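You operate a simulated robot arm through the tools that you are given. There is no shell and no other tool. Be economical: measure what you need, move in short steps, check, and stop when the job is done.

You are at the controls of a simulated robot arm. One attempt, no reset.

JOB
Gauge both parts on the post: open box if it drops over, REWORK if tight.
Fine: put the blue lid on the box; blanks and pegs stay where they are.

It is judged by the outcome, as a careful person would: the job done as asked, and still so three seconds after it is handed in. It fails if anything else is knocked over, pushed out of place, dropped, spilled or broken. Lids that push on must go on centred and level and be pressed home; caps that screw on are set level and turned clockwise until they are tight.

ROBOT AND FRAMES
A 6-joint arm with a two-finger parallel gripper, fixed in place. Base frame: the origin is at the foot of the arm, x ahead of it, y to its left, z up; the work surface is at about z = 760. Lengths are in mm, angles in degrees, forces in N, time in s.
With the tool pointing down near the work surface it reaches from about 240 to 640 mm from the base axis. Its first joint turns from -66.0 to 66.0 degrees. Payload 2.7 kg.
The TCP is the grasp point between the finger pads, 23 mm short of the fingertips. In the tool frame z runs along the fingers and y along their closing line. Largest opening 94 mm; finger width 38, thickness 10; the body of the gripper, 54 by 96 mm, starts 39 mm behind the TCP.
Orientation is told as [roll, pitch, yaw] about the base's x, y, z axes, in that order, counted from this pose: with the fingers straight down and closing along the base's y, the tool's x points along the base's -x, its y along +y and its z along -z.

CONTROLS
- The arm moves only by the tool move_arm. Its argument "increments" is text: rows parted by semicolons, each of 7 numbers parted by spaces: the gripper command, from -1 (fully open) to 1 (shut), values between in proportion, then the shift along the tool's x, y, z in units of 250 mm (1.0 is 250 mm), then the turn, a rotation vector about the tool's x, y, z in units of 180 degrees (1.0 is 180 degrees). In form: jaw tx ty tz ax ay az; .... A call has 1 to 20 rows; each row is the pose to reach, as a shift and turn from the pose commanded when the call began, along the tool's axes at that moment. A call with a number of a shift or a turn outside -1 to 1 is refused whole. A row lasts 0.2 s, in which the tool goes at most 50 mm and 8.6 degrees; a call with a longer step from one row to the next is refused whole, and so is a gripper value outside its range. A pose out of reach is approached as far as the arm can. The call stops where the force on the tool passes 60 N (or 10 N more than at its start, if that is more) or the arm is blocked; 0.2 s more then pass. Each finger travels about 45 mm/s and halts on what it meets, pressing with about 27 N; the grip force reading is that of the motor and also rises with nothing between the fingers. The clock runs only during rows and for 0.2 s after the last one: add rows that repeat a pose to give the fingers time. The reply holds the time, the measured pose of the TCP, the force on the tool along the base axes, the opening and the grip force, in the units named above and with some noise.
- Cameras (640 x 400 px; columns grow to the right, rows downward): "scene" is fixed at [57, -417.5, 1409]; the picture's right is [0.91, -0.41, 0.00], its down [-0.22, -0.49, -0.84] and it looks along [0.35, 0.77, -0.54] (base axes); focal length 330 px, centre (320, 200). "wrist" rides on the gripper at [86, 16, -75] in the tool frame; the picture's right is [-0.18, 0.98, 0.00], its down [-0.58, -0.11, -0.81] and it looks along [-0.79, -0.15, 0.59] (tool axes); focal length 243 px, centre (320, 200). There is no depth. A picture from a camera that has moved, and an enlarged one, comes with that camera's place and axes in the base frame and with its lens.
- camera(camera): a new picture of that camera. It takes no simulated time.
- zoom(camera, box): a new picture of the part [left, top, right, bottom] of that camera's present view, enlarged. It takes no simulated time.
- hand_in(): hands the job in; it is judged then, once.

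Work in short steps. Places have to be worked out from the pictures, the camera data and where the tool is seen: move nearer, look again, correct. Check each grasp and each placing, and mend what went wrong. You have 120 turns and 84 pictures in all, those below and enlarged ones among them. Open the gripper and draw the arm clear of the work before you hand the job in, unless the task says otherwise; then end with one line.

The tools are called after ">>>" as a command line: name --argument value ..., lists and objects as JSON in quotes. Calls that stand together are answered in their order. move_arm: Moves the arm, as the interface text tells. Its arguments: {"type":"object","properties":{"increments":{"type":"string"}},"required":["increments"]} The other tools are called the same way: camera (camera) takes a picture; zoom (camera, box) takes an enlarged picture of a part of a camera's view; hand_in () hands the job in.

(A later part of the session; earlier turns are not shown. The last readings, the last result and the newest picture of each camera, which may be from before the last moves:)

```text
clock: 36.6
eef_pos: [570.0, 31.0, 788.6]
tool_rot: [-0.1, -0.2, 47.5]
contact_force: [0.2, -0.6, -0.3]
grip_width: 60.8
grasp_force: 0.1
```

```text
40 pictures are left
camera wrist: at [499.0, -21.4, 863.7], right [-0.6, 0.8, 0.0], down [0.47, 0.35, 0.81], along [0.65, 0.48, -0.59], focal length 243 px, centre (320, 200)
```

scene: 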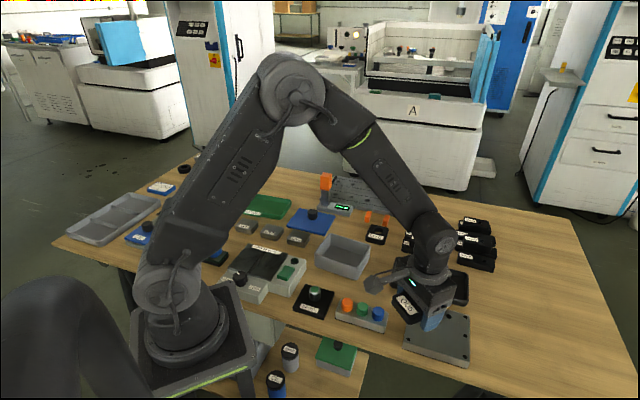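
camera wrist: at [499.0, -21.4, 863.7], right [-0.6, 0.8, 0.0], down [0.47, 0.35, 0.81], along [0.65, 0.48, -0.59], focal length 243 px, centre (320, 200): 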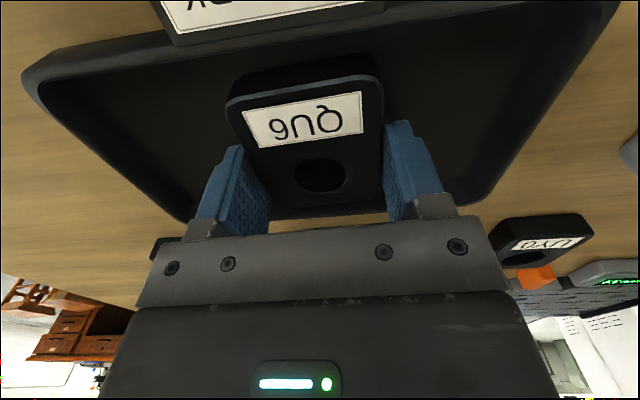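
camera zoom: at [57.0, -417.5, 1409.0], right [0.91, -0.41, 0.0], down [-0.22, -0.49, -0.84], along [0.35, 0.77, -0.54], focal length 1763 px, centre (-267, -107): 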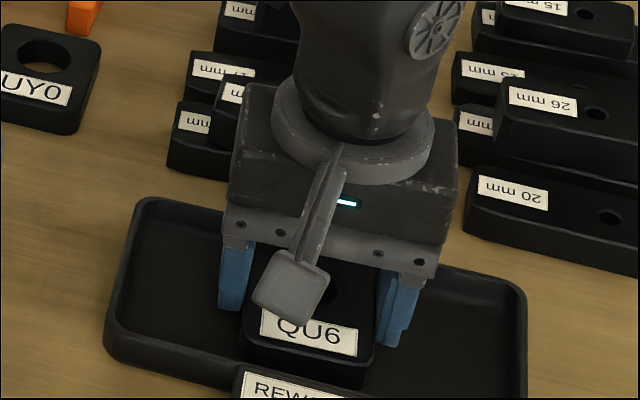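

QU6 rests flat in the REWORK tray. I open a bit more, rise, and go over UY0 at about (557,247).

>>> move_arm --increments "-0.5 0 0 0 0 0 0; -0.6 0 0 -0.02 0 0 0; -0.6 0 0 -0.1 0 0 0; -0.6 0 0 -0.25 0 0 0; -0.6 0 0 -0.38 0 0 0; -0.6 -0.12 0.12 -0.38 0 0 0; -0.6 -0.24 0.25 -0.38 0 0 0; -0.6 -0.36 0.38 -0.38 0 0 0; -0.6 -0.48 0.5 -0.38 0 0 0; -0.6 -0.602 0.622 -0.38 0 0 0; -0.6 -0.602 0.622 -0.38 0 0 0"

>>> camera --camera "wrist"

>>> zoom --camera "scene" --box '[370, 220, 490, 295]'

```text
clock: 39.0
eef_pos: [557.1, 247.5, 885.1]
tool_rot: [-0.1, -0.2, 47.4]
contact_force: [-0.8, 0.2, -0.5]
grip_width: 75.4
grasp_force: 0.1
```

```text
39 pictures are left
camera wrist: at [486.2, 195.1, 959.9], right [-0.6, 0.8, 0.0], down [0.47, 0.35, 0.81], along [0.65, 0.48, -0.59], focal length 243 px, centre (320, 200)
```

wrist: 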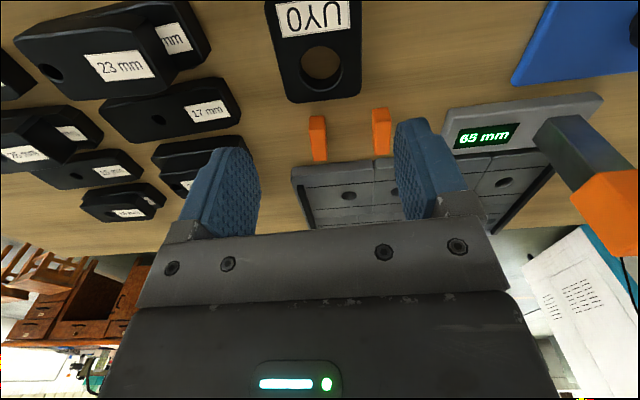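

```text
5.33 times, centred on (430, 258) of scene
camera zoom: at [57.0, -417.5, 1409.0], right [0.91, -0.41, 0.0], down [-0.22, -0.49, -0.84], along [0.35, 0.77, -0.54], focal length 1763 px, centre (-267, -107)
```

zoom: 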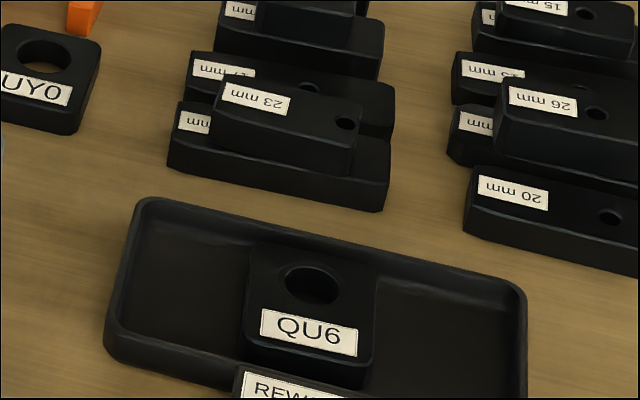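

QU6 sits flat in the tray. I zoom on UY0 to check orientation and hole position.

>>> zoom --camera "wrist" --box '[220, 0, 420, 125]'

```text
3.20 times, centred on (320, 62) of wrist
camera zoom: at [486.2, 195.1, 959.9], right [-0.6, 0.8, 0.0], down [0.47, 0.35, 0.81], along [0.65, 0.48, -0.59], focal length 776 px, centre (320, 640)
```

zoom: 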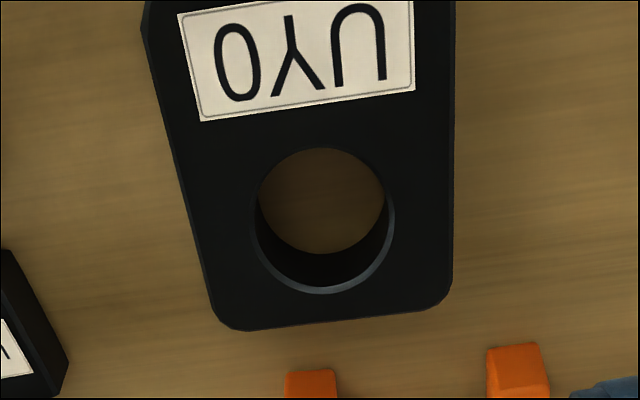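

UY0 is ~2.4° less yawed; the hole is ~1.5 mm behind the TCP. I adjust and descend around it with jaws at 76 mm.

>>> move_arm --increments "-0.62 0.003 0 0.08 0 0 0.006; -0.62 0.006 0 0.18 0 0 0.013; -0.62 0.006 0 0.28 0 0 0.013; -0.62 0.006 0 0.35 0 0 0.013; -0.62 0.006 0 0.385 0 0 0.013; -0.62 0.006 0 0.395 0 0 0.013; -0.62 0.006 0 0.4 0 0 0.013; -0.62 0.006 0 0.4 0 0 0.013"

>>> camera --camera "wrist"

```text
clock: 40.8
eef_pos: [555.8, 246.1, 783.5]
tool_rot: [0.0, -0.3, 45.0]
contact_force: [0.4, 0.1, 0.9]
grip_width: 76.0
grasp_force: 0.0
```

```text
36 pictures are left
camera wrist: at [483.3, 196.1, 858.5], right [-0.57, 0.82, 0.0], down [0.48, 0.33, 0.81], along [0.67, 0.46, -0.59], focal length 243 px, centre (320, 200)
```

wrist: 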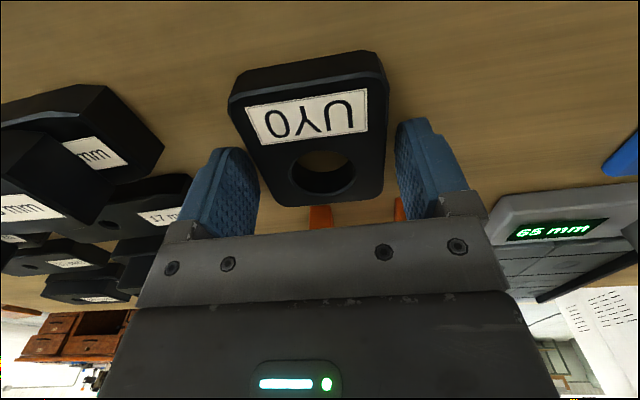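

UY0 is centred between the fingers with the hole in the same image place as QU6's was; I close and lift.

>>> move_arm --increments "-0.3 0 0 0 0 0 0; 0 0 0 0 0 0 0; 0.35 0 0 0 0 0 0; 0.35 0 0 0 0 0 0; 0.35 0 0 0 0 0 0; 0.35 0 0 -0.02 0 0 0; 0.35 0 0 -0.1 0 0 0; 0.35 0 0 -0.25 0 0 0; 0.35 0 0 -0.4 0 0 0; 0.35 0 0 -0.46 0 0 0; 0.35 0 0 -0.46 0 0 0"

>>> camera --camera "wrist"

```text
clock: 43.2
eef_pos: [555.4, 247.3, 898.8]
tool_rot: [-0.1, -0.2, 45.1]
contact_force: [-0.6, -0.3, -5.4]
grip_width: 60.1
grasp_force: 27.5
```

```text
35 pictures are left
camera wrist: at [483.4, 197.1, 974.8], right [-0.57, 0.82, 0.0], down [0.48, 0.33, 0.81], along [0.67, 0.46, -0.59], focal length 243 px, centre (320, 200)
```

wrist: 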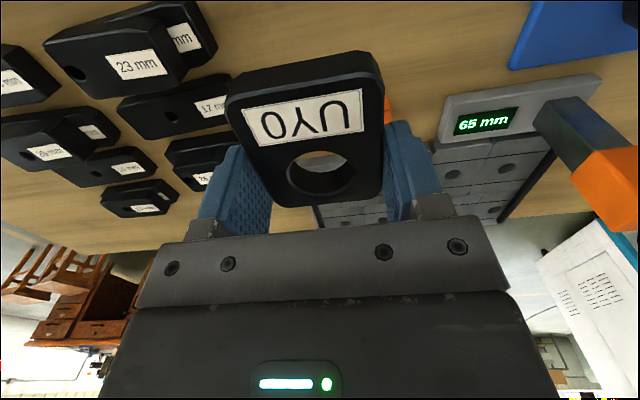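

UY0 is held with the hole at the same place in the jaws. I carry it to the position where QU6 was centred over the post, TCP ≈(270.5,86.7).

>>> move_arm --increments "0.35 0.12 0.03 0 0 0 0; 0.35 0.26 0.07 0 0 0 0; 0.35 0.4 0.11 0 0 0 0; 0.35 0.54 0.15 0 0 0 0; 0.35 0.68 0.19 0 0 0 0; 0.35 0.8 0.22 0 0 0 0; 0.35 0.8 0.22 0 0 0 0"

>>> move_arm --increments "0.35 0.12 0.03 0 0 0 0; 0.35 0.25 0.07 0 0 0 0; 0.35 0.38 0.11 0 0 0 0; 0.35 0.46 0.134 0 0 0 0; 0.35 0.46 0.134 0.1 0 0 0; 0.35 0.46 0.134 0.2 0 0 0; 0.35 0.46 0.134 0.26 0 0 0; 0.35 0.46 0.134 0.26 0 0 0"

>>> zoom --camera "scene" --box '[275, 260, 355, 310]'

```text
clock: 44.8
eef_pos: [377.6, 143.3, 895.2]
tool_rot: [-0.1, -0.3, 45.0]
contact_force: [-1.0, -0.6, -5.2]
grip_width: 59.9
grasp_force: 27.0
```

```text
clock: 46.6
eef_pos: [271.7, 86.9, 831.8]
tool_rot: [-0.1, -0.3, 45.1]
contact_force: [-0.3, -0.5, -4.8]
grip_width: 60.2
grasp_force: 27.2
```

```text
8.00 times, centred on (315, 285) of scene
camera zoom: at [57.1, -417.5, 1409.0], right [0.91, -0.41, 0.0], down [-0.22, -0.49, -0.84], along [0.35, 0.77, -0.54], focal length 2644 px, centre (360, -480)
```

zoom: 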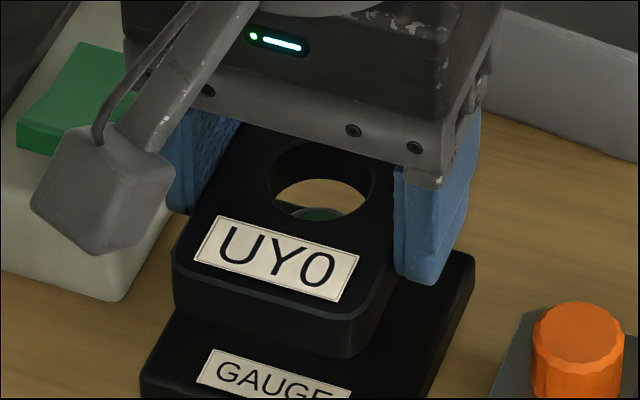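

The green post top shows through the hole in line. I lower slowly.

>>> move_arm --increments "0.35 0 0 0.01 0 0 0; 0.35 0 0 0.02 0 0 0; 0.35 0 0 0.028 0 0 0; 0.35 0 0 0.036 0 0 0; 0.35 0 0 0.044 0 0 0; 0.35 0 0 0.044 0 0 0"

>>> zoom --camera "scene" --box '[275, 260, 355, 310]'

```text
clock: 48.0
eef_pos: [270.6, 86.5, 820.7]
tool_rot: [-0.1, -0.3, 45.1]
contact_force: [0.2, -0.1, -3.4]
grip_width: 60.1
grasp_force: 27.3
```

```text
8.00 times, centred on (315, 285) of scene
camera zoom: at [57.0, -417.5, 1409.0], right [0.91, -0.41, 0.0], down [-0.22, -0.49, -0.84], along [0.35, 0.77, -0.54], focal length 2644 px, centre (360, -480)
```

zoom: 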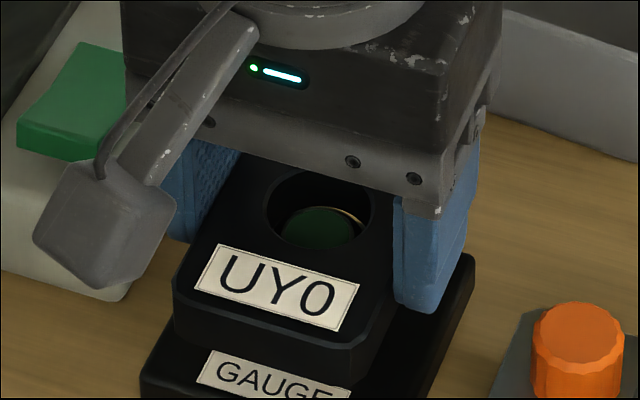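

The part is already below the post top with no resistance. I continue down.

>>> move_arm --increments "0.35 0 0 0.008 0 0 0; 0.35 0 0 0.016 0 0 0; 0.35 0 0 0.024 0 0 0; 0.35 0 0 0.032 0 0 0; 0.35 0 0 0.04 0 0 0; 0.35 0 0 0.05 0 0 0; 0.35 0 0 0.05 0 0 0"

>>> zoom --camera "scene" --box '[275, 260, 355, 310]'

```text
clock: 49.6
eef_pos: [271.6, 86.2, 808.7]
tool_rot: [-0.1, -0.2, 45.2]
contact_force: [0.5, 0.0, -5.1]
grip_width: 59.7
grasp_force: 27.2
```

```text
8.00 times, centred on (315, 285) of scene
camera zoom: at [57.0, -417.5, 1409.0], right [0.91, -0.41, 0.0], down [-0.22, -0.49, -0.84], along [0.35, 0.77, -0.54], focal length 2644 px, centre (360, -480)
```

zoom: 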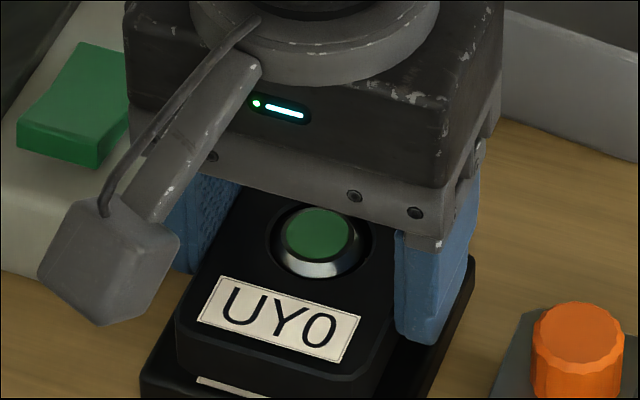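

UY0 drops freely over the post → it goes into the open box. I lift off and move beside the box for a clear look.

>>> move_arm --increments "0.35 0 0 -0.08 0 0 0; 0.35 0 0 -0.2 0 0 0; 0.35 0 0 -0.32 0 0 0; 0.35 0 0 -0.368 0 0 0; 0.35 -0.12 -0.12 -0.368 0 0 0; 0.35 -0.24 -0.24 -0.368 0 0 0; 0.35 -0.36 -0.36 -0.368 0 0 0; 0.35 -0.48 -0.48 -0.368 0 0 0; 0.35 -0.515 -0.515 -0.368 0 0 0; 0.35 -0.515 -0.515 -0.368 0 0 0"

>>> camera --camera "wrist"

>>> zoom --camera "scene" --box '[260, 190, 420, 290]'

```text
clock: 51.8
eef_pos: [453.3, 84.2, 900.1]
tool_rot: [-0.1, -0.2, 45.1]
contact_force: [-0.4, -0.2, -5.4]
grip_width: 59.9
grasp_force: 27.5
```

```text
31 pictures are left
camera wrist: at [380.9, 34.6, 975.9], right [-0.57, 0.82, 0.0], down [0.49, 0.33, 0.81], along [0.67, 0.46, -0.59], focal length 243 px, centre (320, 200)
```

wrist: 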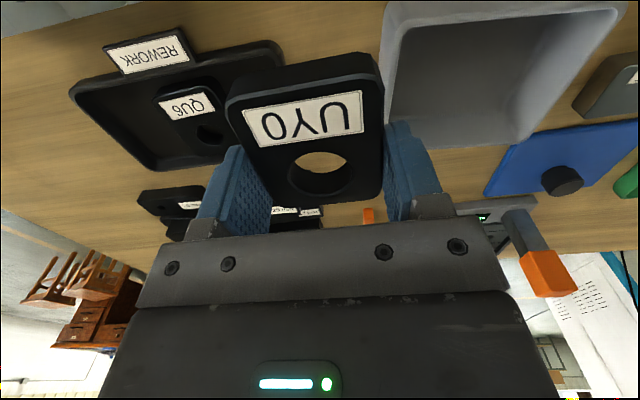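

```text
4.00 times, centred on (340, 240) of scene
camera zoom: at [57.1, -417.5, 1409.0], right [0.91, -0.41, 0.0], down [-0.22, -0.49, -0.84], along [0.35, 0.77, -0.54], focal length 1322 px, centre (240, 40)
```

zoom: 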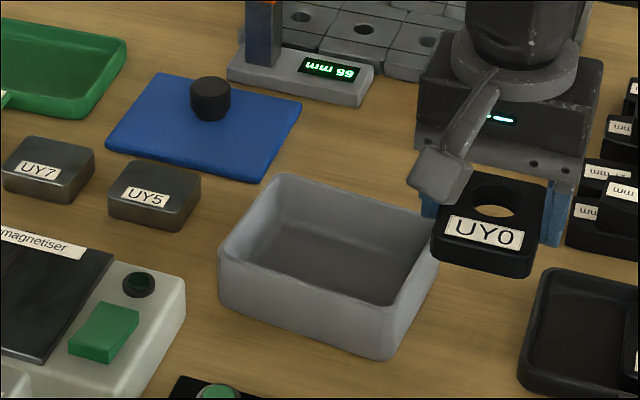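

I zoom on the box from the wrist to get its rim corners.

>>> zoom --camera "wrist" --box '[370, 0, 640, 169]'

```text
2.37 times, centred on (505, 84) of wrist
camera zoom: at [380.9, 34.6, 975.9], right [-0.57, 0.82, 0.0], down [0.49, 0.33, 0.81], along [0.67, 0.46, -0.59], focal length 574 px, centre (-118, 473)
```

zoom: 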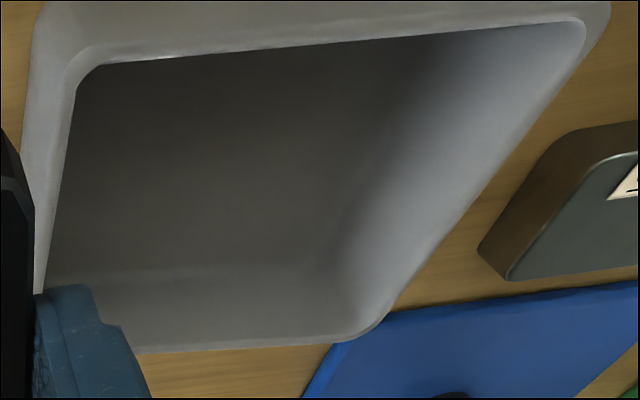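

The box centre is ≈(400,190), ~132×103 mm outer, with its short axis at ~41°. I move UY0 over it (hole 12 mm forward of centre), trimming yaw by −4°.

>>> move_arm --increments "0.35 -0.06 0.14 0 0 0 0.008; 0.35 -0.12 0.28 0 0 0 0.016; 0.35 -0.18 0.4 0 0 0 0.023; 0.35 -0.192 0.439 0 0 0 0.023; 0.35 -0.192 0.439 0.08 0 0 0.023; 0.35 -0.192 0.439 0.16 0 0 0.023; 0.35 -0.192 0.439 0.16 0 0 0.023"

>>> camera --camera "wrist"

>>> zoom --camera "scene" --box '[260, 190, 420, 290]'

```text
clock: 53.4
eef_pos: [409.3, 196.1, 859.8]
tool_rot: [-0.1, -0.3, 40.8]
contact_force: [0.0, -0.3, -5.8]
grip_width: 60.1
grasp_force: 27.0
```

```text
28 pictures are left
camera wrist: at [333.7, 151.9, 936.2], right [-0.5, 0.86, 0.0], down [0.51, 0.3, 0.81], along [0.7, 0.41, -0.59], focal length 243 px, centre (320, 200)
```

wrist: 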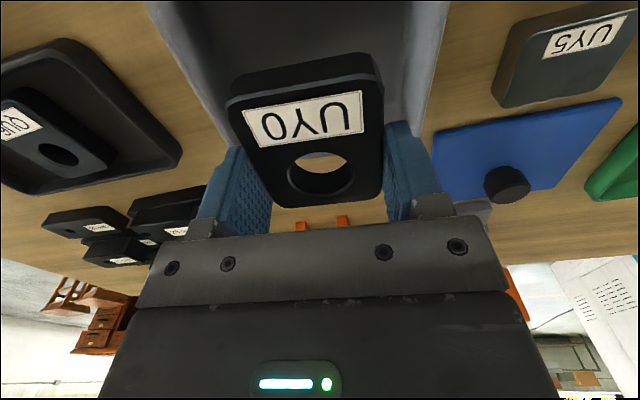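

```text
4.00 times, centred on (340, 240) of scene
camera zoom: at [57.1, -417.5, 1409.0], right [0.91, -0.41, 0.0], down [-0.22, -0.49, -0.84], along [0.35, 0.77, -0.54], focal length 1322 px, centre (240, 40)
```

zoom: 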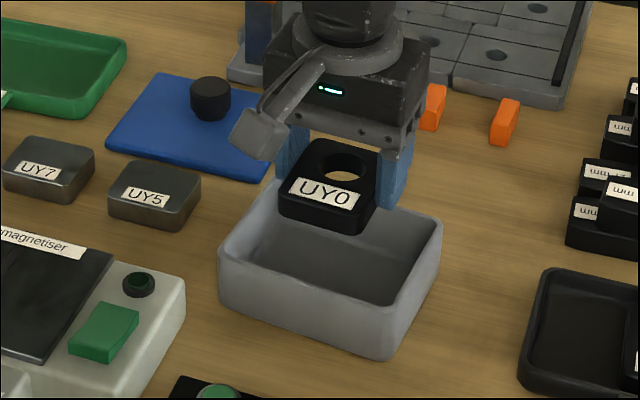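

Lateral centring is within ~2 mm. I lower to just inside the rim and look.

>>> move_arm --increments "0.35 0 0 0.06 0 0 0; 0.35 0 0 0.12 0 0 0; 0.35 0 0 0.17 0 0 0; 0.35 0 0 0.2 0 0 0; 0.35 0 0 0.2 0 0 0"

>>> zoom --camera "scene" --box '[300, 210, 380, 260]'

```text
clock: 54.6
eef_pos: [410.2, 196.4, 811.0]
tool_rot: [0.0, -0.3, 40.9]
contact_force: [0.0, 0.9, -5.0]
grip_width: 59.9
grasp_force: 27.0
```

```text
8.00 times, centred on (340, 235) of scene
camera zoom: at [57.1, -417.5, 1409.0], right [0.91, -0.41, 0.0], down [-0.22, -0.49, -0.84], along [0.35, 0.77, -0.54], focal length 2644 px, centre (160, -80)
```

zoom: 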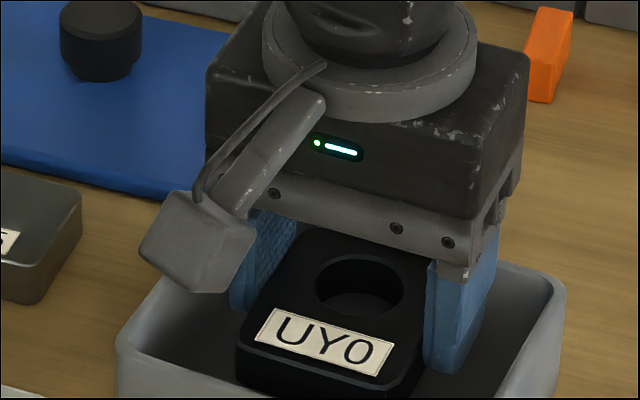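

Inside the rim with room all round. I lower the rest of the way to the floor gently.

>>> move_arm --increments "0.35 0 0 0.03 0 0 0; 0.35 0 0 0.05 0 0 0; 0.35 0 0 0.064 0 0 0; 0.35 0 0 0.072 0 0 0; 0.35 0 0 0.08 0 0 0; 0.35 0 0 0.086 0 0 0; 0.35 0 0 0.086 0 0 0"

>>> zoom --camera "scene" --box '[300, 220, 380, 270]'

```text
clock: 56.2
eef_pos: [411.1, 197.1, 788.7]
tool_rot: [0.0, -0.1, 41.0]
contact_force: [-0.5, 0.3, -3.9]
grip_width: 59.8
grasp_force: 26.8
```

```text
8.00 times, centred on (340, 245) of scene
camera zoom: at [57.1, -417.5, 1409.0], right [0.91, -0.41, 0.0], down [-0.22, -0.49, -0.84], along [0.35, 0.77, -0.54], focal length 2644 px, centre (160, -160)
```

zoom: 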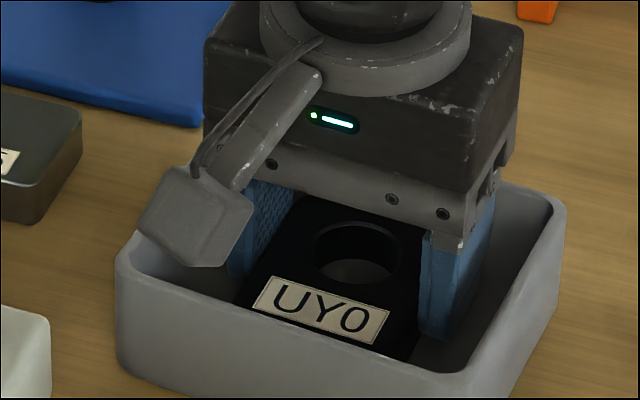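

Nearly at the floor; a few 1 mm steps until contact, then release.

>>> move_arm --increments "0.35 0 0 0.004 0 0 0; 0.35 0 0 0.008 0 0 0; 0.35 0 0 0.008 0 0 0"

```text
clock: 57.0
eef_pos: [409.9, 196.3, 787.3]
tool_rot: [-0.1, -0.2, 41.0]
contact_force: [-4.1, -1.4, 6.8]
grip_width: 59.9
grasp_force: 26.8
```

Contact with the floor (force changed from −5 to +7 N). I open modestly and rise.

>>> move_arm --increments "-0.2 0 0 -0.002 0 0 0; -0.3 0 0 -0.002 0 0 0; -0.45 0 0 -0.002 0 0 0; -0.5 0 0 -0.002 0 0 0; -0.5 0 0 -0.06 0 0 0; -0.5 0 0 -0.2 0 0 0; -0.5 0 0 -0.38 0 0 0; -0.5 0 0 -0.48 0 0 0; -0.5 0 0 -0.48 0 0 0"

>>> camera --camera "wrist"

>>> zoom --camera "scene" --box '[260, 190, 420, 290]'

```text
clock: 59.0
eef_pos: [410.7, 196.2, 906.9]
tool_rot: [-0.2, -0.2, 40.9]
contact_force: [-0.5, 0.4, 0.2]
grip_width: 70.4
grasp_force: 0.1
```

```text
24 pictures are left
camera wrist: at [334.2, 152.2, 983.1], right [-0.5, 0.86, 0.0], down [0.51, 0.3, 0.81], along [0.7, 0.41, -0.59], focal length 243 px, centre (320, 200)
```

wrist: 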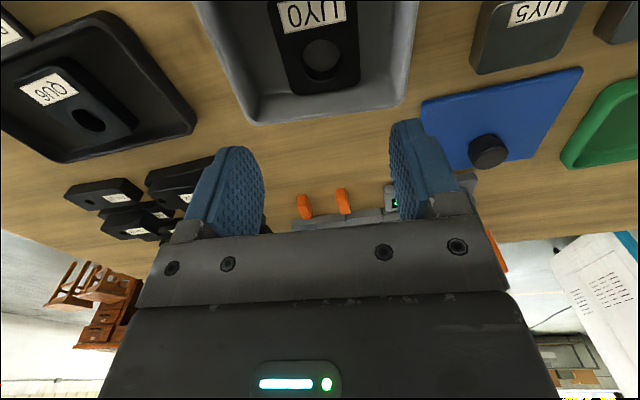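

```text
4.00 times, centred on (340, 240) of scene
camera zoom: at [57.0, -417.5, 1409.0], right [0.91, -0.41, 0.0], down [-0.22, -0.49, -0.84], along [0.35, 0.77, -0.54], focal length 1322 px, centre (240, 40)
```

zoom: 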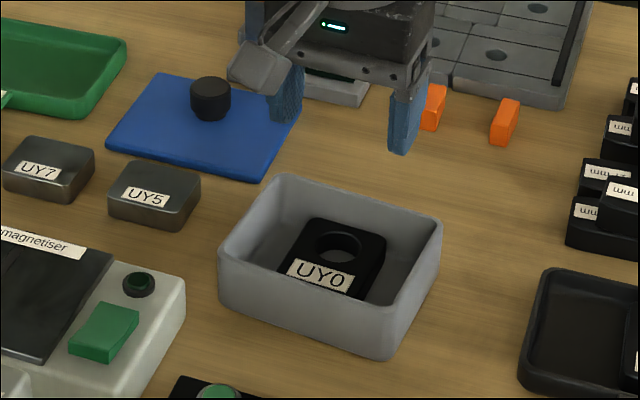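

UY0 lies flat in the box. Now the lid: knob near (394,392), lid yaw ≈46° (box ≈40°). I move above it to measure.

>>> move_arm --increments "-0.5 -0.1 0.13 0 0 0 -0.007; -0.5 -0.2 0.27 0 0 0 -0.014; -0.5 -0.3 0.41 0 0 0 -0.021; -0.5 -0.4 0.54 0 0 0 -0.028; -0.5 -0.464 0.632 0 0 0 -0.028; -0.5 -0.464 0.632 0 0 0 -0.028"

>>> camera --camera "wrist"

```text
clock: 60.4
eef_pos: [392.9, 395.5, 909.5]
tool_rot: [0.0, -0.2, 45.9]
contact_force: [-0.5, 0.3, 0.0]
grip_width: 70.6
grasp_force: 0.0
```

```text
22 pictures are left
camera wrist: at [321.0, 343.8, 984.1], right [-0.58, 0.82, 0.0], down [0.48, 0.34, 0.81], along [0.66, 0.47, -0.59], focal length 243 px, centre (320, 200)
```

wrist: 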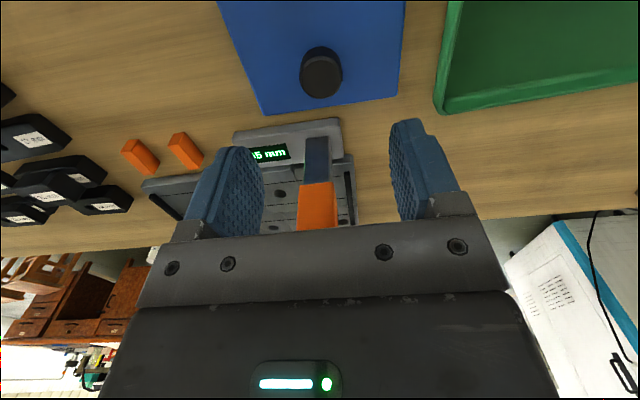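

Zoom on the knob and lid edge to measure.

>>> zoom --camera "wrist" --box '[220, 0, 420, 125]'

>>> zoom --camera "scene" --box '[280, 200, 344, 240]'

```text
3.20 times, centred on (320, 62) of wrist
camera zoom: at [321.0, 343.8, 984.1], right [-0.58, 0.82, 0.0], down [0.48, 0.34, 0.81], along [0.66, 0.47, -0.59], focal length 776 px, centre (320, 640)
```

zoom: 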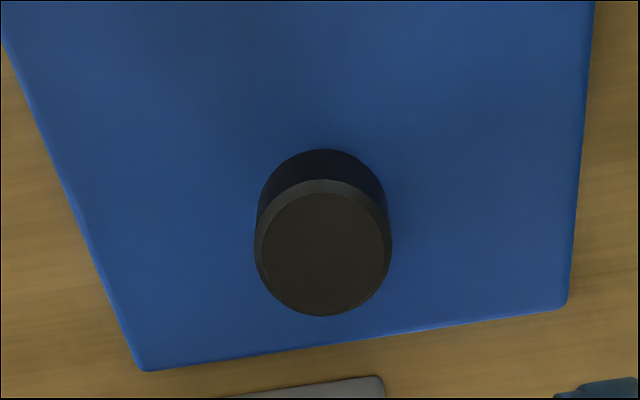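

```text
10.00 times, centred on (312, 220) of scene
camera zoom: at [57.0, -417.5, 1409.0], right [0.91, -0.41, 0.0], down [-0.22, -0.49, -0.84], along [0.35, 0.77, -0.54], focal length 3305 px, centre (400, 0)
```

zoom: 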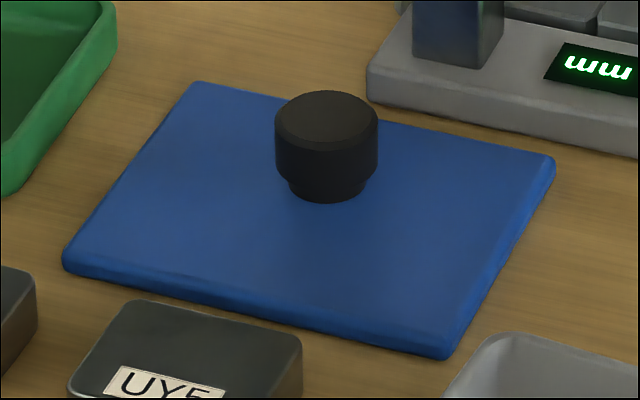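

The knob head is ~33 mm wide, at about 7 mm forward of the TCP, and it sits ~9 mm off the lid's centre (lid ≈134×105). I move over the knob and descend partway.

>>> move_arm --increments "-0.4 -0.0288 -0.0036 0.06 0 0 0.006; -0.4 -0.0288 -0.0036 0.16 0 0 0.006; -0.4 -0.0288 -0.0036 0.26 0 0 0.006; -0.4 -0.0288 -0.0036 0.32 0 0 0.006; -0.4 -0.0288 -0.0036 0.36 0 0 0.006; -0.4 -0.0288 -0.0036 0.36 0 0 0.006"

>>> camera --camera "wrist"

```text
clock: 61.8
eef_pos: [398.3, 397.9, 817.2]
tool_rot: [-0.2, -0.4, 45.0]
contact_force: [0.9, 0.2, 0.7]
grip_width: 65.3
grasp_force: 0.1
```

```text
19 pictures are left
camera wrist: at [325.8, 348.1, 893.0], right [-0.56, 0.83, 0.0], down [0.49, 0.33, 0.81], along [0.67, 0.46, -0.59], focal length 243 px, centre (320, 200)
```

wrist: 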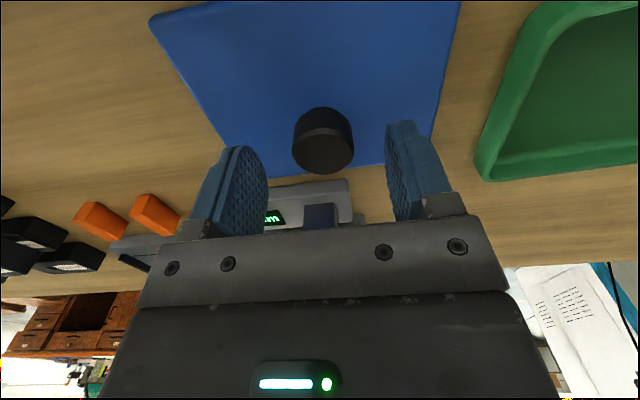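

Knob is centred within ~1 mm, and lid centre is ≈10 mm behind the knob along tool x. I descend so the fingertips stay just above the plate and grip the head.

>>> move_arm --increments "-0.2 -0.002 0.004 0.04 0 0 0; -0.1 -0.002 0.004 0.07 0 0 0; -0.1 -0.002 0.004 0.086 0 0 0; -0.1 -0.002 0.004 0.088 0 0 0; 0.1 -0.002 0.004 0.088 0 0 0; 0.3 -0.002 0.004 0.088 0 0 0; 0.6 -0.002 0.004 0.088 0 0 0; 0.6 -0.002 0.004 0.088 0 0 0; 0.6 -0.002 0.004 0.088 0 0 0"

>>> camera --camera "wrist"

```text
clock: 63.8
eef_pos: [398.6, 398.2, 795.6]
tool_rot: [-0.2, -0.3, 45.0]
contact_force: [0.6, -0.3, 0.0]
grip_width: 33.1
grasp_force: 26.6
```

```text
18 pictures are left
camera wrist: at [326.1, 348.7, 871.1], right [-0.56, 0.83, 0.0], down [0.49, 0.33, 0.81], along [0.67, 0.46, -0.59], focal length 243 px, centre (320, 200)
```

wrist: 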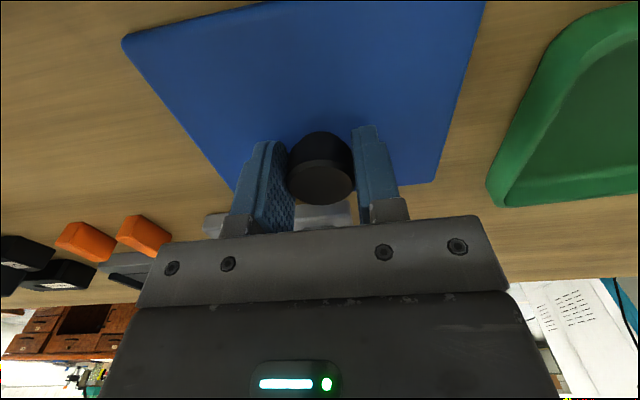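

Gripped at 33 mm. I lift and check the lid hangs level.

>>> move_arm --increments "0.6 0 0 -0.01 0 0 0; 0.6 0 0 -0.03 0 0 0; 0.6 0 0 -0.08 0 0 0; 0.6 0 0 -0.16 0 0 0; 0.6 0 0 -0.28 0 0 0; 0.6 0 0 -0.38 0 0 0; 0.6 0 0 -0.38 0 0 0"

>>> camera --camera "wrist"

>>> zoom --camera "scene" --box '[250, 160, 410, 260]'

```text
clock: 65.4
eef_pos: [397.8, 397.4, 891.1]
tool_rot: [-0.1, -0.3, 44.9]
contact_force: [-0.2, 0.0, -0.7]
grip_width: 33.2
grasp_force: 27.2
```

```text
17 pictures are left
camera wrist: at [324.7, 348.0, 966.5], right [-0.56, 0.83, 0.0], down [0.49, 0.33, 0.81], along [0.67, 0.45, -0.59], focal length 243 px, centre (320, 200)
```

wrist: 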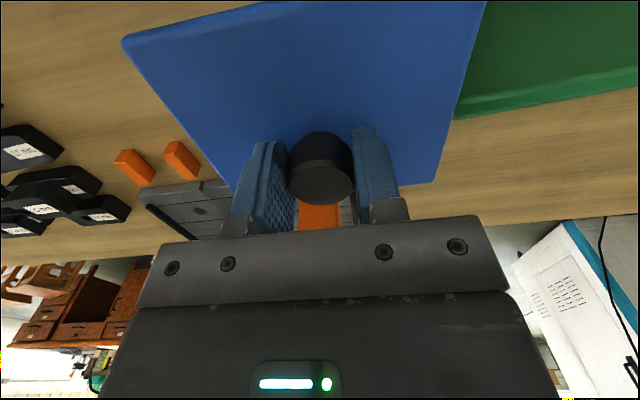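

```text
4.00 times, centred on (330, 210) of scene
camera zoom: at [57.0, -417.5, 1409.0], right [0.91, -0.41, 0.0], down [-0.22, -0.49, -0.84], along [0.35, 0.77, -0.54], focal length 1322 px, centre (280, 160)
```

zoom: 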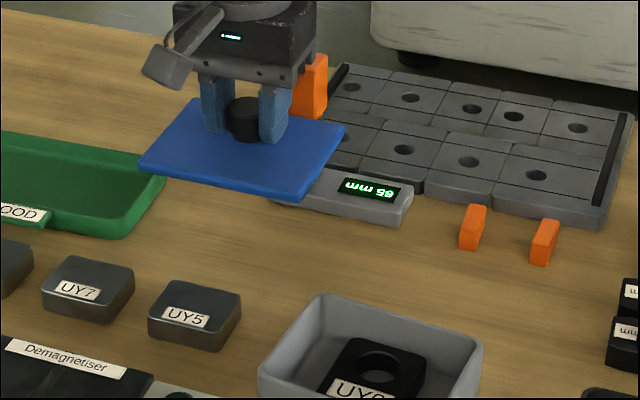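

The lid hangs level and undisturbed in the grip. I carry it over the box, turning −5° to the box's yaw.

>>> move_arm --increments "0.6 0.1 -0.11 0 0 0 0.005; 0.6 0.22 -0.24 0 0 0 0.01; 0.6 0.34 -0.37 0 0 0 0.016; 0.6 0.46 -0.5 0 0 0 0.022; 0.6 0.54 -0.58 0 0 0 0.028; 0.6 0.557 -0.6 0 0 0 0.028; 0.6 0.557 -0.6 0.06 0 0 0.028; 0.6 0.557 -0.6 0.12 0 0 0.028; 0.6 0.557 -0.6 0.12 0 0 0.028"

>>> zoom --camera "scene" --box '[300, 210, 380, 260]'

>>> camera --camera "wrist"

```text
clock: 67.4
eef_pos: [407.5, 193.0, 861.2]
tool_rot: [-0.2, -0.2, 39.8]
contact_force: [0.1, 0.1, -0.4]
grip_width: 33.4
grasp_force: 27.0
```

```text
8.00 times, centred on (340, 235) of scene
camera zoom: at [57.0, -417.5, 1409.0], right [0.91, -0.41, 0.0], down [-0.22, -0.49, -0.84], along [0.35, 0.77, -0.54], focal length 2644 px, centre (160, -80)
```

zoom: 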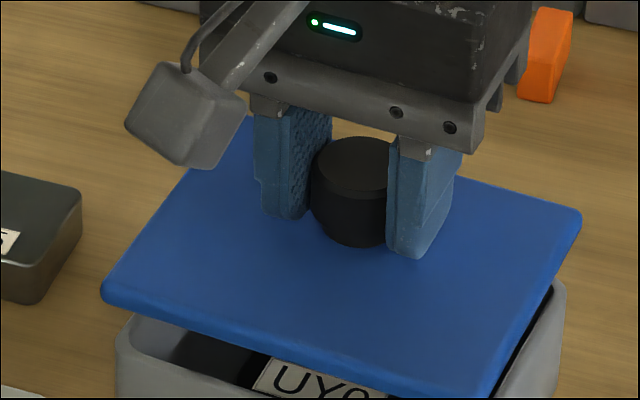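

```text
14 pictures are left
camera wrist: at [329.2, 150.0, 936.7], right [-0.49, 0.87, 0.0], down [0.51, 0.29, 0.81], along [0.71, 0.39, -0.59], focal length 243 px, centre (320, 200)
```

wrist: 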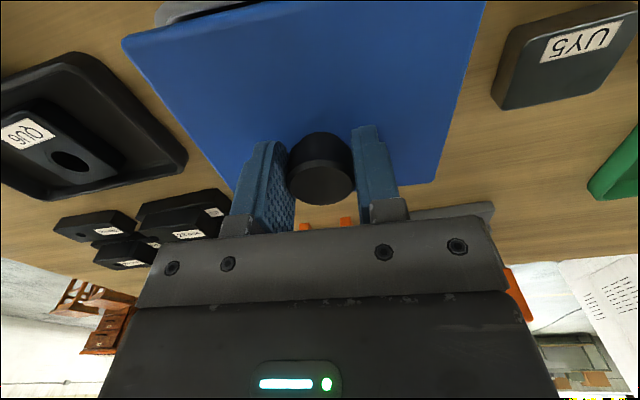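

The lid looks roughly centred over the box; I zoom to compare the lid's edge with the box's rim for yaw and offset.

>>> zoom --camera "wrist" --box '[110, 0, 350, 150]'

>>> zoom --camera "scene" --box '[305, 220, 385, 270]'

```text
2.67 times, centred on (230, 75) of wrist
camera zoom: at [329.2, 150.0, 936.7], right [-0.49, 0.87, 0.0], down [0.51, 0.29, 0.81], along [0.71, 0.39, -0.59], focal length 647 px, centre (560, 533)
```

zoom: 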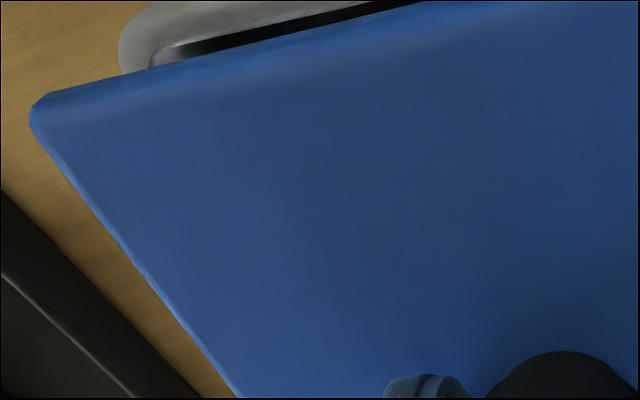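

```text
8.00 times, centred on (345, 245) of scene
camera zoom: at [57.0, -417.5, 1409.0], right [0.91, -0.41, 0.0], down [-0.22, -0.49, -0.84], along [0.35, 0.77, -0.54], focal length 2644 px, centre (120, -160)
```

zoom: 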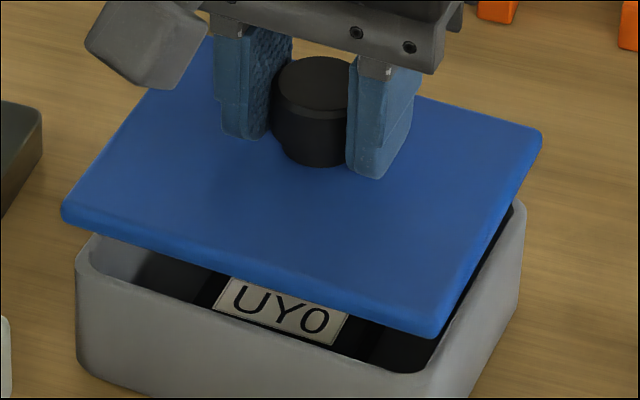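

Lid appears ~1.3° over-yawed and ~1 mm off along tool y. I trim those and lower to just above the rim for another check.

>>> move_arm --increments "0.6 0 -0.004 0.02 0 0 0.007; 0.6 0 -0.004 0.05 0 0 0.007; 0.6 0 -0.004 0.07 0 0 0.007; 0.6 0 -0.004 0.078 0 0 0.007; 0.6 0 -0.004 0.078 0 0 0.007"

>>> zoom --camera "scene" --box '[305, 220, 385, 270]'

```text
clock: 68.6
eef_pos: [408.2, 193.0, 843.9]
tool_rot: [-0.1, -0.4, 38.6]
contact_force: [-10.0, -3.9, 28.3]
grip_width: 33.1
grasp_force: 27.2
```

```text
8.00 times, centred on (345, 245) of scene
camera zoom: at [56.4, -417.8, 1408.9], right [0.91, -0.41, 0.0], down [-0.22, -0.49, -0.84], along [0.35, 0.77, -0.54], focal length 2644 px, centre (120, -160)
```

zoom: 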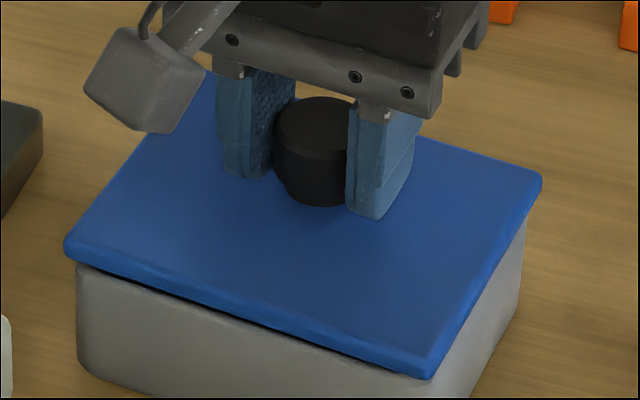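

The lid met the rim earlier than expected (rim ≈807), with a side force pushing it back along tool +x; re-evaluated geometry also says it sits ~3 mm too far forward. I raise, shift back 3 mm, and look.

>>> move_arm --increments "0.6 0 0 -0.028 0 0 0; 0.6 0.012 -0.001 -0.028 0 0 0; 0.6 0.012 -0.001 -0.028 0 0 0"

>>> zoom --camera "scene" --box '[305, 220, 385, 270]'

>>> zoom --camera "wrist" --box '[110, 0, 350, 150]'

```text
clock: 69.4
eef_pos: [405.4, 190.1, 849.0]
tool_rot: [-0.1, -0.1, 38.7]
contact_force: [0.2, 0.1, 0.4]
grip_width: 33.1
grasp_force: 27.0
```

```text
8.00 times, centred on (345, 245) of scene
camera zoom: at [57.0, -417.5, 1409.0], right [0.91, -0.41, 0.0], down [-0.22, -0.49, -0.84], along [0.35, 0.77, -0.54], focal length 2644 px, centre (120, -160)
```

zoom: 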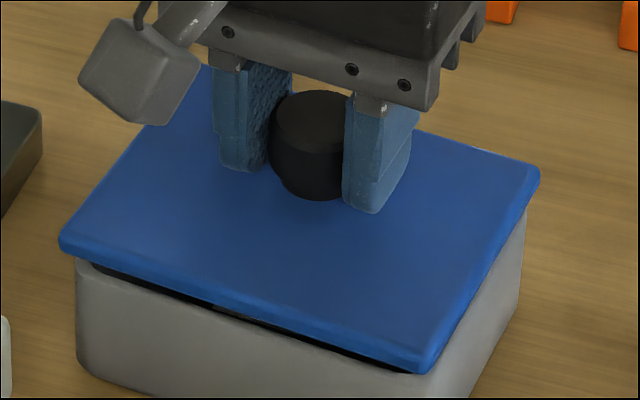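

```text
2.67 times, centred on (230, 75) of wrist
camera zoom: at [327.1, 149.7, 924.1], right [-0.47, 0.88, 0.0], down [0.52, 0.28, 0.81], along [0.71, 0.38, -0.59], focal length 647 px, centre (560, 533)
```

zoom: 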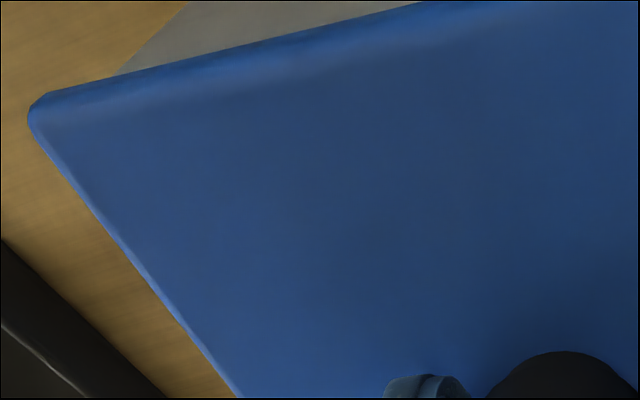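

I probe the fit here: lower gently and read the side forces, as the lid seems to have a shallow plug that must enter the opening.

>>> move_arm --increments "0.6 0 0 0.012 0 0 0; 0.6 0 0 0.018 0 0 0; 0.6 0 0 0.022 0 0 0; 0.6 0 0 0.026 0 0 0; 0.6 0 0 0.026 0 0 0"

```text
clock: 70.6
eef_pos: [405.4, 191.2, 842.6]
tool_rot: [0.0, -0.3, 38.5]
contact_force: [-6.6, -5.2, 23.9]
grip_width: 32.9
grasp_force: 26.9
```

Side force still points to tool +x with none along y. I lift slightly, shift 2 mm more, and probe again.

>>> move_arm --increments "0.6 0 0 -0.016 0 0 0; 0.6 0.008 0 -0.016 0 0 0; 0.6 0.008 0 -0.008 0 0 0; 0.6 0.008 0 -0.004 0 0 0; 0.6 0.008 0 0 0 0 0; 0.6 0.008 0 0.004 0 0 0; 0.6 0.008 0 0.004 0 0 0"

>>> zoom --camera "scene" --box '[305, 220, 385, 270]'

```text
clock: 72.2
eef_pos: [402.9, 190.4, 843.1]
tool_rot: [-0.1, -0.6, 38.6]
contact_force: [-3.3, -5.8, 35.1]
grip_width: 33.4
grasp_force: 27.4
```

```text
8.00 times, centred on (345, 245) of scene
camera zoom: at [56.5, -417.9, 1408.9], right [0.91, -0.41, 0.0], down [-0.22, -0.49, -0.84], along [0.35, 0.77, -0.54], focal length 2644 px, centre (120, -160)
```

zoom: 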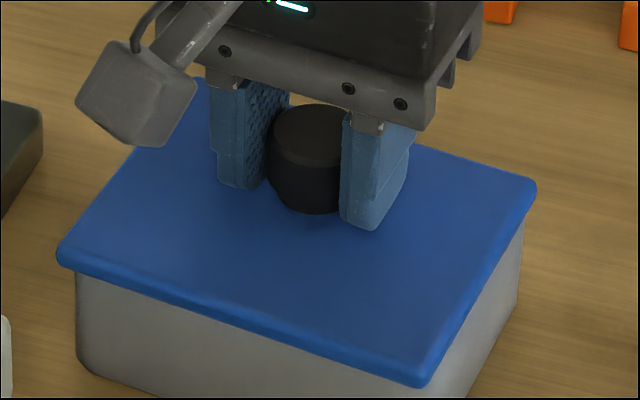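

Contact height is unchanged and the residual force plus picture suggest moving another ~2 mm toward tool +x and −y. I probe there.

>>> move_arm --increments "0.6 0 0 -0.016 0 0 0; 0.6 0.008 -0.008 -0.016 0 0 0; 0.6 0.008 -0.008 -0.008 0 0 0; 0.6 0.008 -0.008 -0.004 0 0 0; 0.6 0.008 -0.008 0 0 0 0; 0.6 0.008 -0.008 0 0 0 0"

```text
clock: 73.6
eef_pos: [403.2, 187.0, 840.7]
tool_rot: [-0.1, -0.3, 38.6]
contact_force: [-10.3, -3.7, 34.1]
grip_width: 33.2
grasp_force: 27.1
```

Recomputing the box from the earlier clear view with rim z≈807 gives centre ≈(398.5,185), so the TCP should be ≈(406,191). I probe there.

>>> move_arm --increments "0.6 0 0 -0.016 0 0 0; 0.6 -0.0188 0.0108 -0.016 0 0 0; 0.6 -0.0188 0.0108 -0.008 0 0 0; 0.6 -0.0188 0.0108 -0.004 0 0 0; 0.6 -0.0188 0.0108 0 0 0 0; 0.6 -0.0188 0.0108 0 0 0 0"

>>> camera --camera "wrist"

```text
clock: 75.0
eef_pos: [404.9, 191.7, 840.9]
tool_rot: [-0.2, -0.3, 38.7]
contact_force: [-3.2, -0.4, 7.7]
grip_width: 33.3
grasp_force: 26.8
```

```text
7 pictures are left
camera wrist: at [327.3, 150.4, 916.6], right [-0.47, 0.88, 0.0], down [0.52, 0.28, 0.81], along [0.72, 0.38, -0.59], focal length 243 px, centre (320, 200)
```

wrist: 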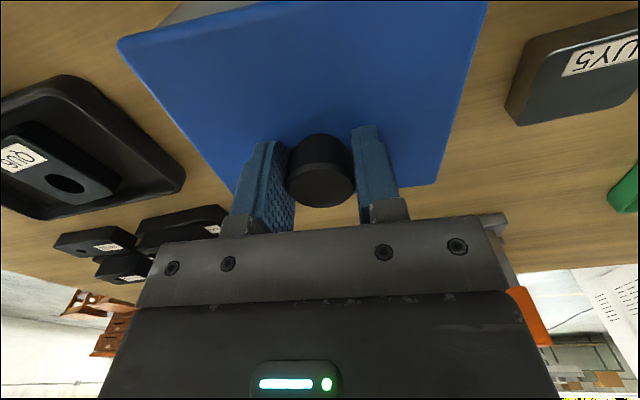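

Vertical force is much lower at the same height, so the lid is starting to enter. I press a little further.

>>> move_arm --increments "0.6 0 0 0.004 0 0 0; 0.6 0 0 0.008 0 0 0; 0.6 0 0 0.008 0 0 0"

```text
clock: 75.8
eef_pos: [406.0, 191.4, 841.4]
tool_rot: [-0.1, -0.3, 38.5]
contact_force: [-12.0, -7.6, 39.7]
grip_width: 33.2
grasp_force: 27.4
```

It sits ~1.8 mm lower here (in a lead-in), with side force toward tool +x. I back off a little, nudge +0.8 mm in x, and press again.

>>> move_arm --increments "0.6 0 0 -0.009 0 0 0; 0.6 0.0032 0 -0.009 0 0 0; 0.6 0.0032 0.0006 -0.006 0 0 0; 0.6 0.0032 0.0006 -0.003 0 0 0; 0.6 0.0032 0.0006 0 0 0 0; 0.6 0.0032 0.0006 0 0 0 0"

```text
clock: 77.2
eef_pos: [406.0, 192.9, 839.7]
tool_rot: [-0.1, -0.6, 38.6]
contact_force: [3.7, -0.2, 34.1]
grip_width: 33.1
grasp_force: 27.3
```

Side forces are now near zero. I check the lid's seating in the scene view.

>>> zoom --camera "scene" --box '[305, 220, 385, 270]'

```text
8.00 times, centred on (345, 245) of scene
camera zoom: at [56.7, -417.7, 1408.9], right [0.91, -0.41, 0.0], down [-0.22, -0.49, -0.84], along [0.35, 0.77, -0.54], focal length 2644 px, centre (120, -160)
```

zoom: 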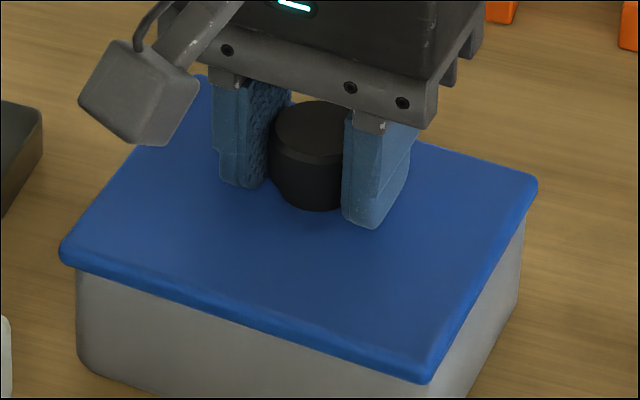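

Fingers have slipped down the knob ~2 mm to just above the plate, so pressing now goes straight through the lid. I slide slowly under light pressure along +x to feel for the drop-in.

>>> move_arm --increments "0.6 0 0 -0.003 0 0 0; 0.6 0.002 0 -0.003 0 0 0; 0.6 0.004 0 -0.003 0 0 0; 0.6 0.006 0 -0.003 0 0 0; 0.6 0.008 0 -0.003 0 0 0; 0.6 0.008 0 -0.003 0 0 0"

```text
clock: 78.6
eef_pos: [403.2, 191.8, 841.0]
tool_rot: [-0.1, -0.5, 38.5]
contact_force: [8.5, 4.6, 20.8]
grip_width: 32.8
grasp_force: 27.5
```

Only sliding friction there. Next leg: 1 mm to +y, then sweep back in −x.

>>> move_arm --increments "0.6 0 0.002 0 0 0 0; 0.6 0 0.004 0 0 0 0; 0.6 -0.003 0.004 0 0 0 0; 0.6 -0.006 0.004 0 0 0 0; 0.6 -0.009 0.004 0 0 0 0; 0.6 -0.012 0.004 0 0 0 0; 0.6 -0.015 0.004 0 0 0 0; 0.6 -0.018 0.004 0 0 0 0; 0.6 -0.018 0.004 0 0 0 0"

```text
clock: 80.6
eef_pos: [403.7, 194.9, 840.9]
tool_rot: [0.0, -0.3, 38.6]
contact_force: [-10.5, -11.9, 38.3]
grip_width: 33.4
grasp_force: 27.1
```

Force rose going that way, so the low zone is back toward +x. I sample (x +0.5, y +1).

>>> move_arm --increments "0.6 0 0 -0.006 0 0 0; 0.6 0.006 0 -0.006 0 0 0; 0.6 0.012 0 -0.006 0 0 0; 0.6 0.012 0 0 0 0 0; 0.6 0.012 0 0 0 0 0"

>>> move_arm --increments "0.6 0 0 -0.006 0 0 0; 0.6 0 -0.004 -0.006 0 0 0; 0.6 0 -0.008 -0.006 0 0 0; 0.6 0 -0.008 0 0 0 0; 0.6 0 -0.008 0 0 0 0"

```text
clock: 81.8
eef_pos: [404.5, 193.2, 841.0]
tool_rot: [-0.1, -0.6, 38.5]
contact_force: [-0.1, 9.3, 27.7]
grip_width: 33.1
grasp_force: 26.6
```

```text
clock: 83.0
eef_pos: [404.5, 191.8, 841.7]
tool_rot: [-0.1, -0.2, 38.6]
contact_force: [-5.4, 4.1, 34.0]
grip_width: 32.9
grasp_force: 27.4
```

Samples are ambiguous, so I'll get an unbiased reference: raise the lid straight up 150 mm and picture the bare rim with the same scene zoom, to compare with the lid's outline at contact.

>>> move_arm --increments "0.6 0 0 -0.03 0 0 0; 0.6 0 0 -0.15 0 0 0; 0.6 0 0 -0.3 0 0 0; 0.6 0 0 -0.45 0 0 0; 0.6 0 0 -0.6 0 0 0; 0.6 0 0 -0.6 0 0 0"

>>> zoom --camera "scene" --box '[305, 220, 385, 270]'

```text
clock: 84.4
eef_pos: [403.3, 193.7, 991.5]
tool_rot: [-0.1, -0.2, 38.6]
contact_force: [0.9, 0.4, -0.9]
grip_width: 32.9
grasp_force: 27.1
```

```text
8.00 times, centred on (345, 245) of scene
camera zoom: at [57.0, -417.5, 1409.0], right [0.91, -0.41, 0.0], down [-0.22, -0.49, -0.84], along [0.35, 0.77, -0.54], focal length 2644 px, centre (120, -160)
```

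zoom: 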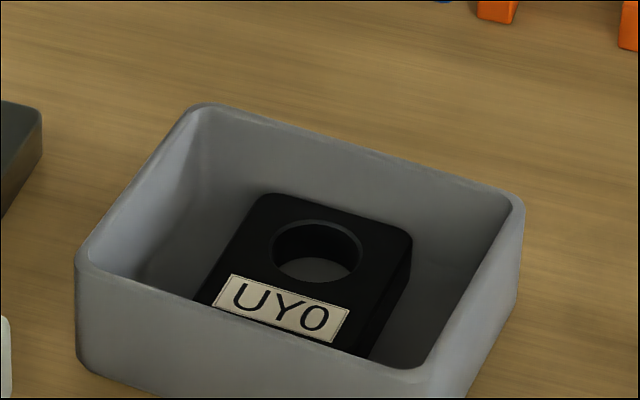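

I have the bare rim for reference. I lower again to light contact near the best position and take a close zoom of the front edge to see if the plate sits on the rim or stands off it.

>>> move_arm --increments "0.6 -0.001 0.004 0.15 0 0 0; 0.6 -0.001 0.004 0.3 0 0 0; 0.6 -0.001 0.004 0.45 0 0 0; 0.6 -0.001 0.004 0.55 0 0 0; 0.6 -0.001 0.004 0.585 0 0 0; 0.6 -0.001 0.004 0.595 0 0 0; 0.6 -0.001 0.004 0.595 0 0 0"

>>> zoom --camera "scene" --box '[332, 240, 380, 270]'

```text
clock: 86.0
eef_pos: [404.2, 191.7, 841.6]
tool_rot: [-0.1, -0.3, 38.6]
contact_force: [0.1, -0.2, -0.5]
grip_width: 33.2
grasp_force: 26.4
```

```text
13.33 times, centred on (356, 255) of scene
camera zoom: at [57.0, -417.5, 1409.0], right [0.91, -0.41, 0.0], down [-0.22, -0.49, -0.84], along [0.35, 0.77, -0.54], focal length 4406 px, centre (-160, -533)
```

zoom: 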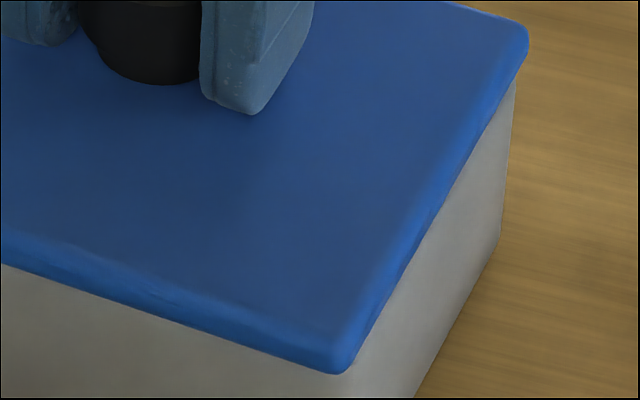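

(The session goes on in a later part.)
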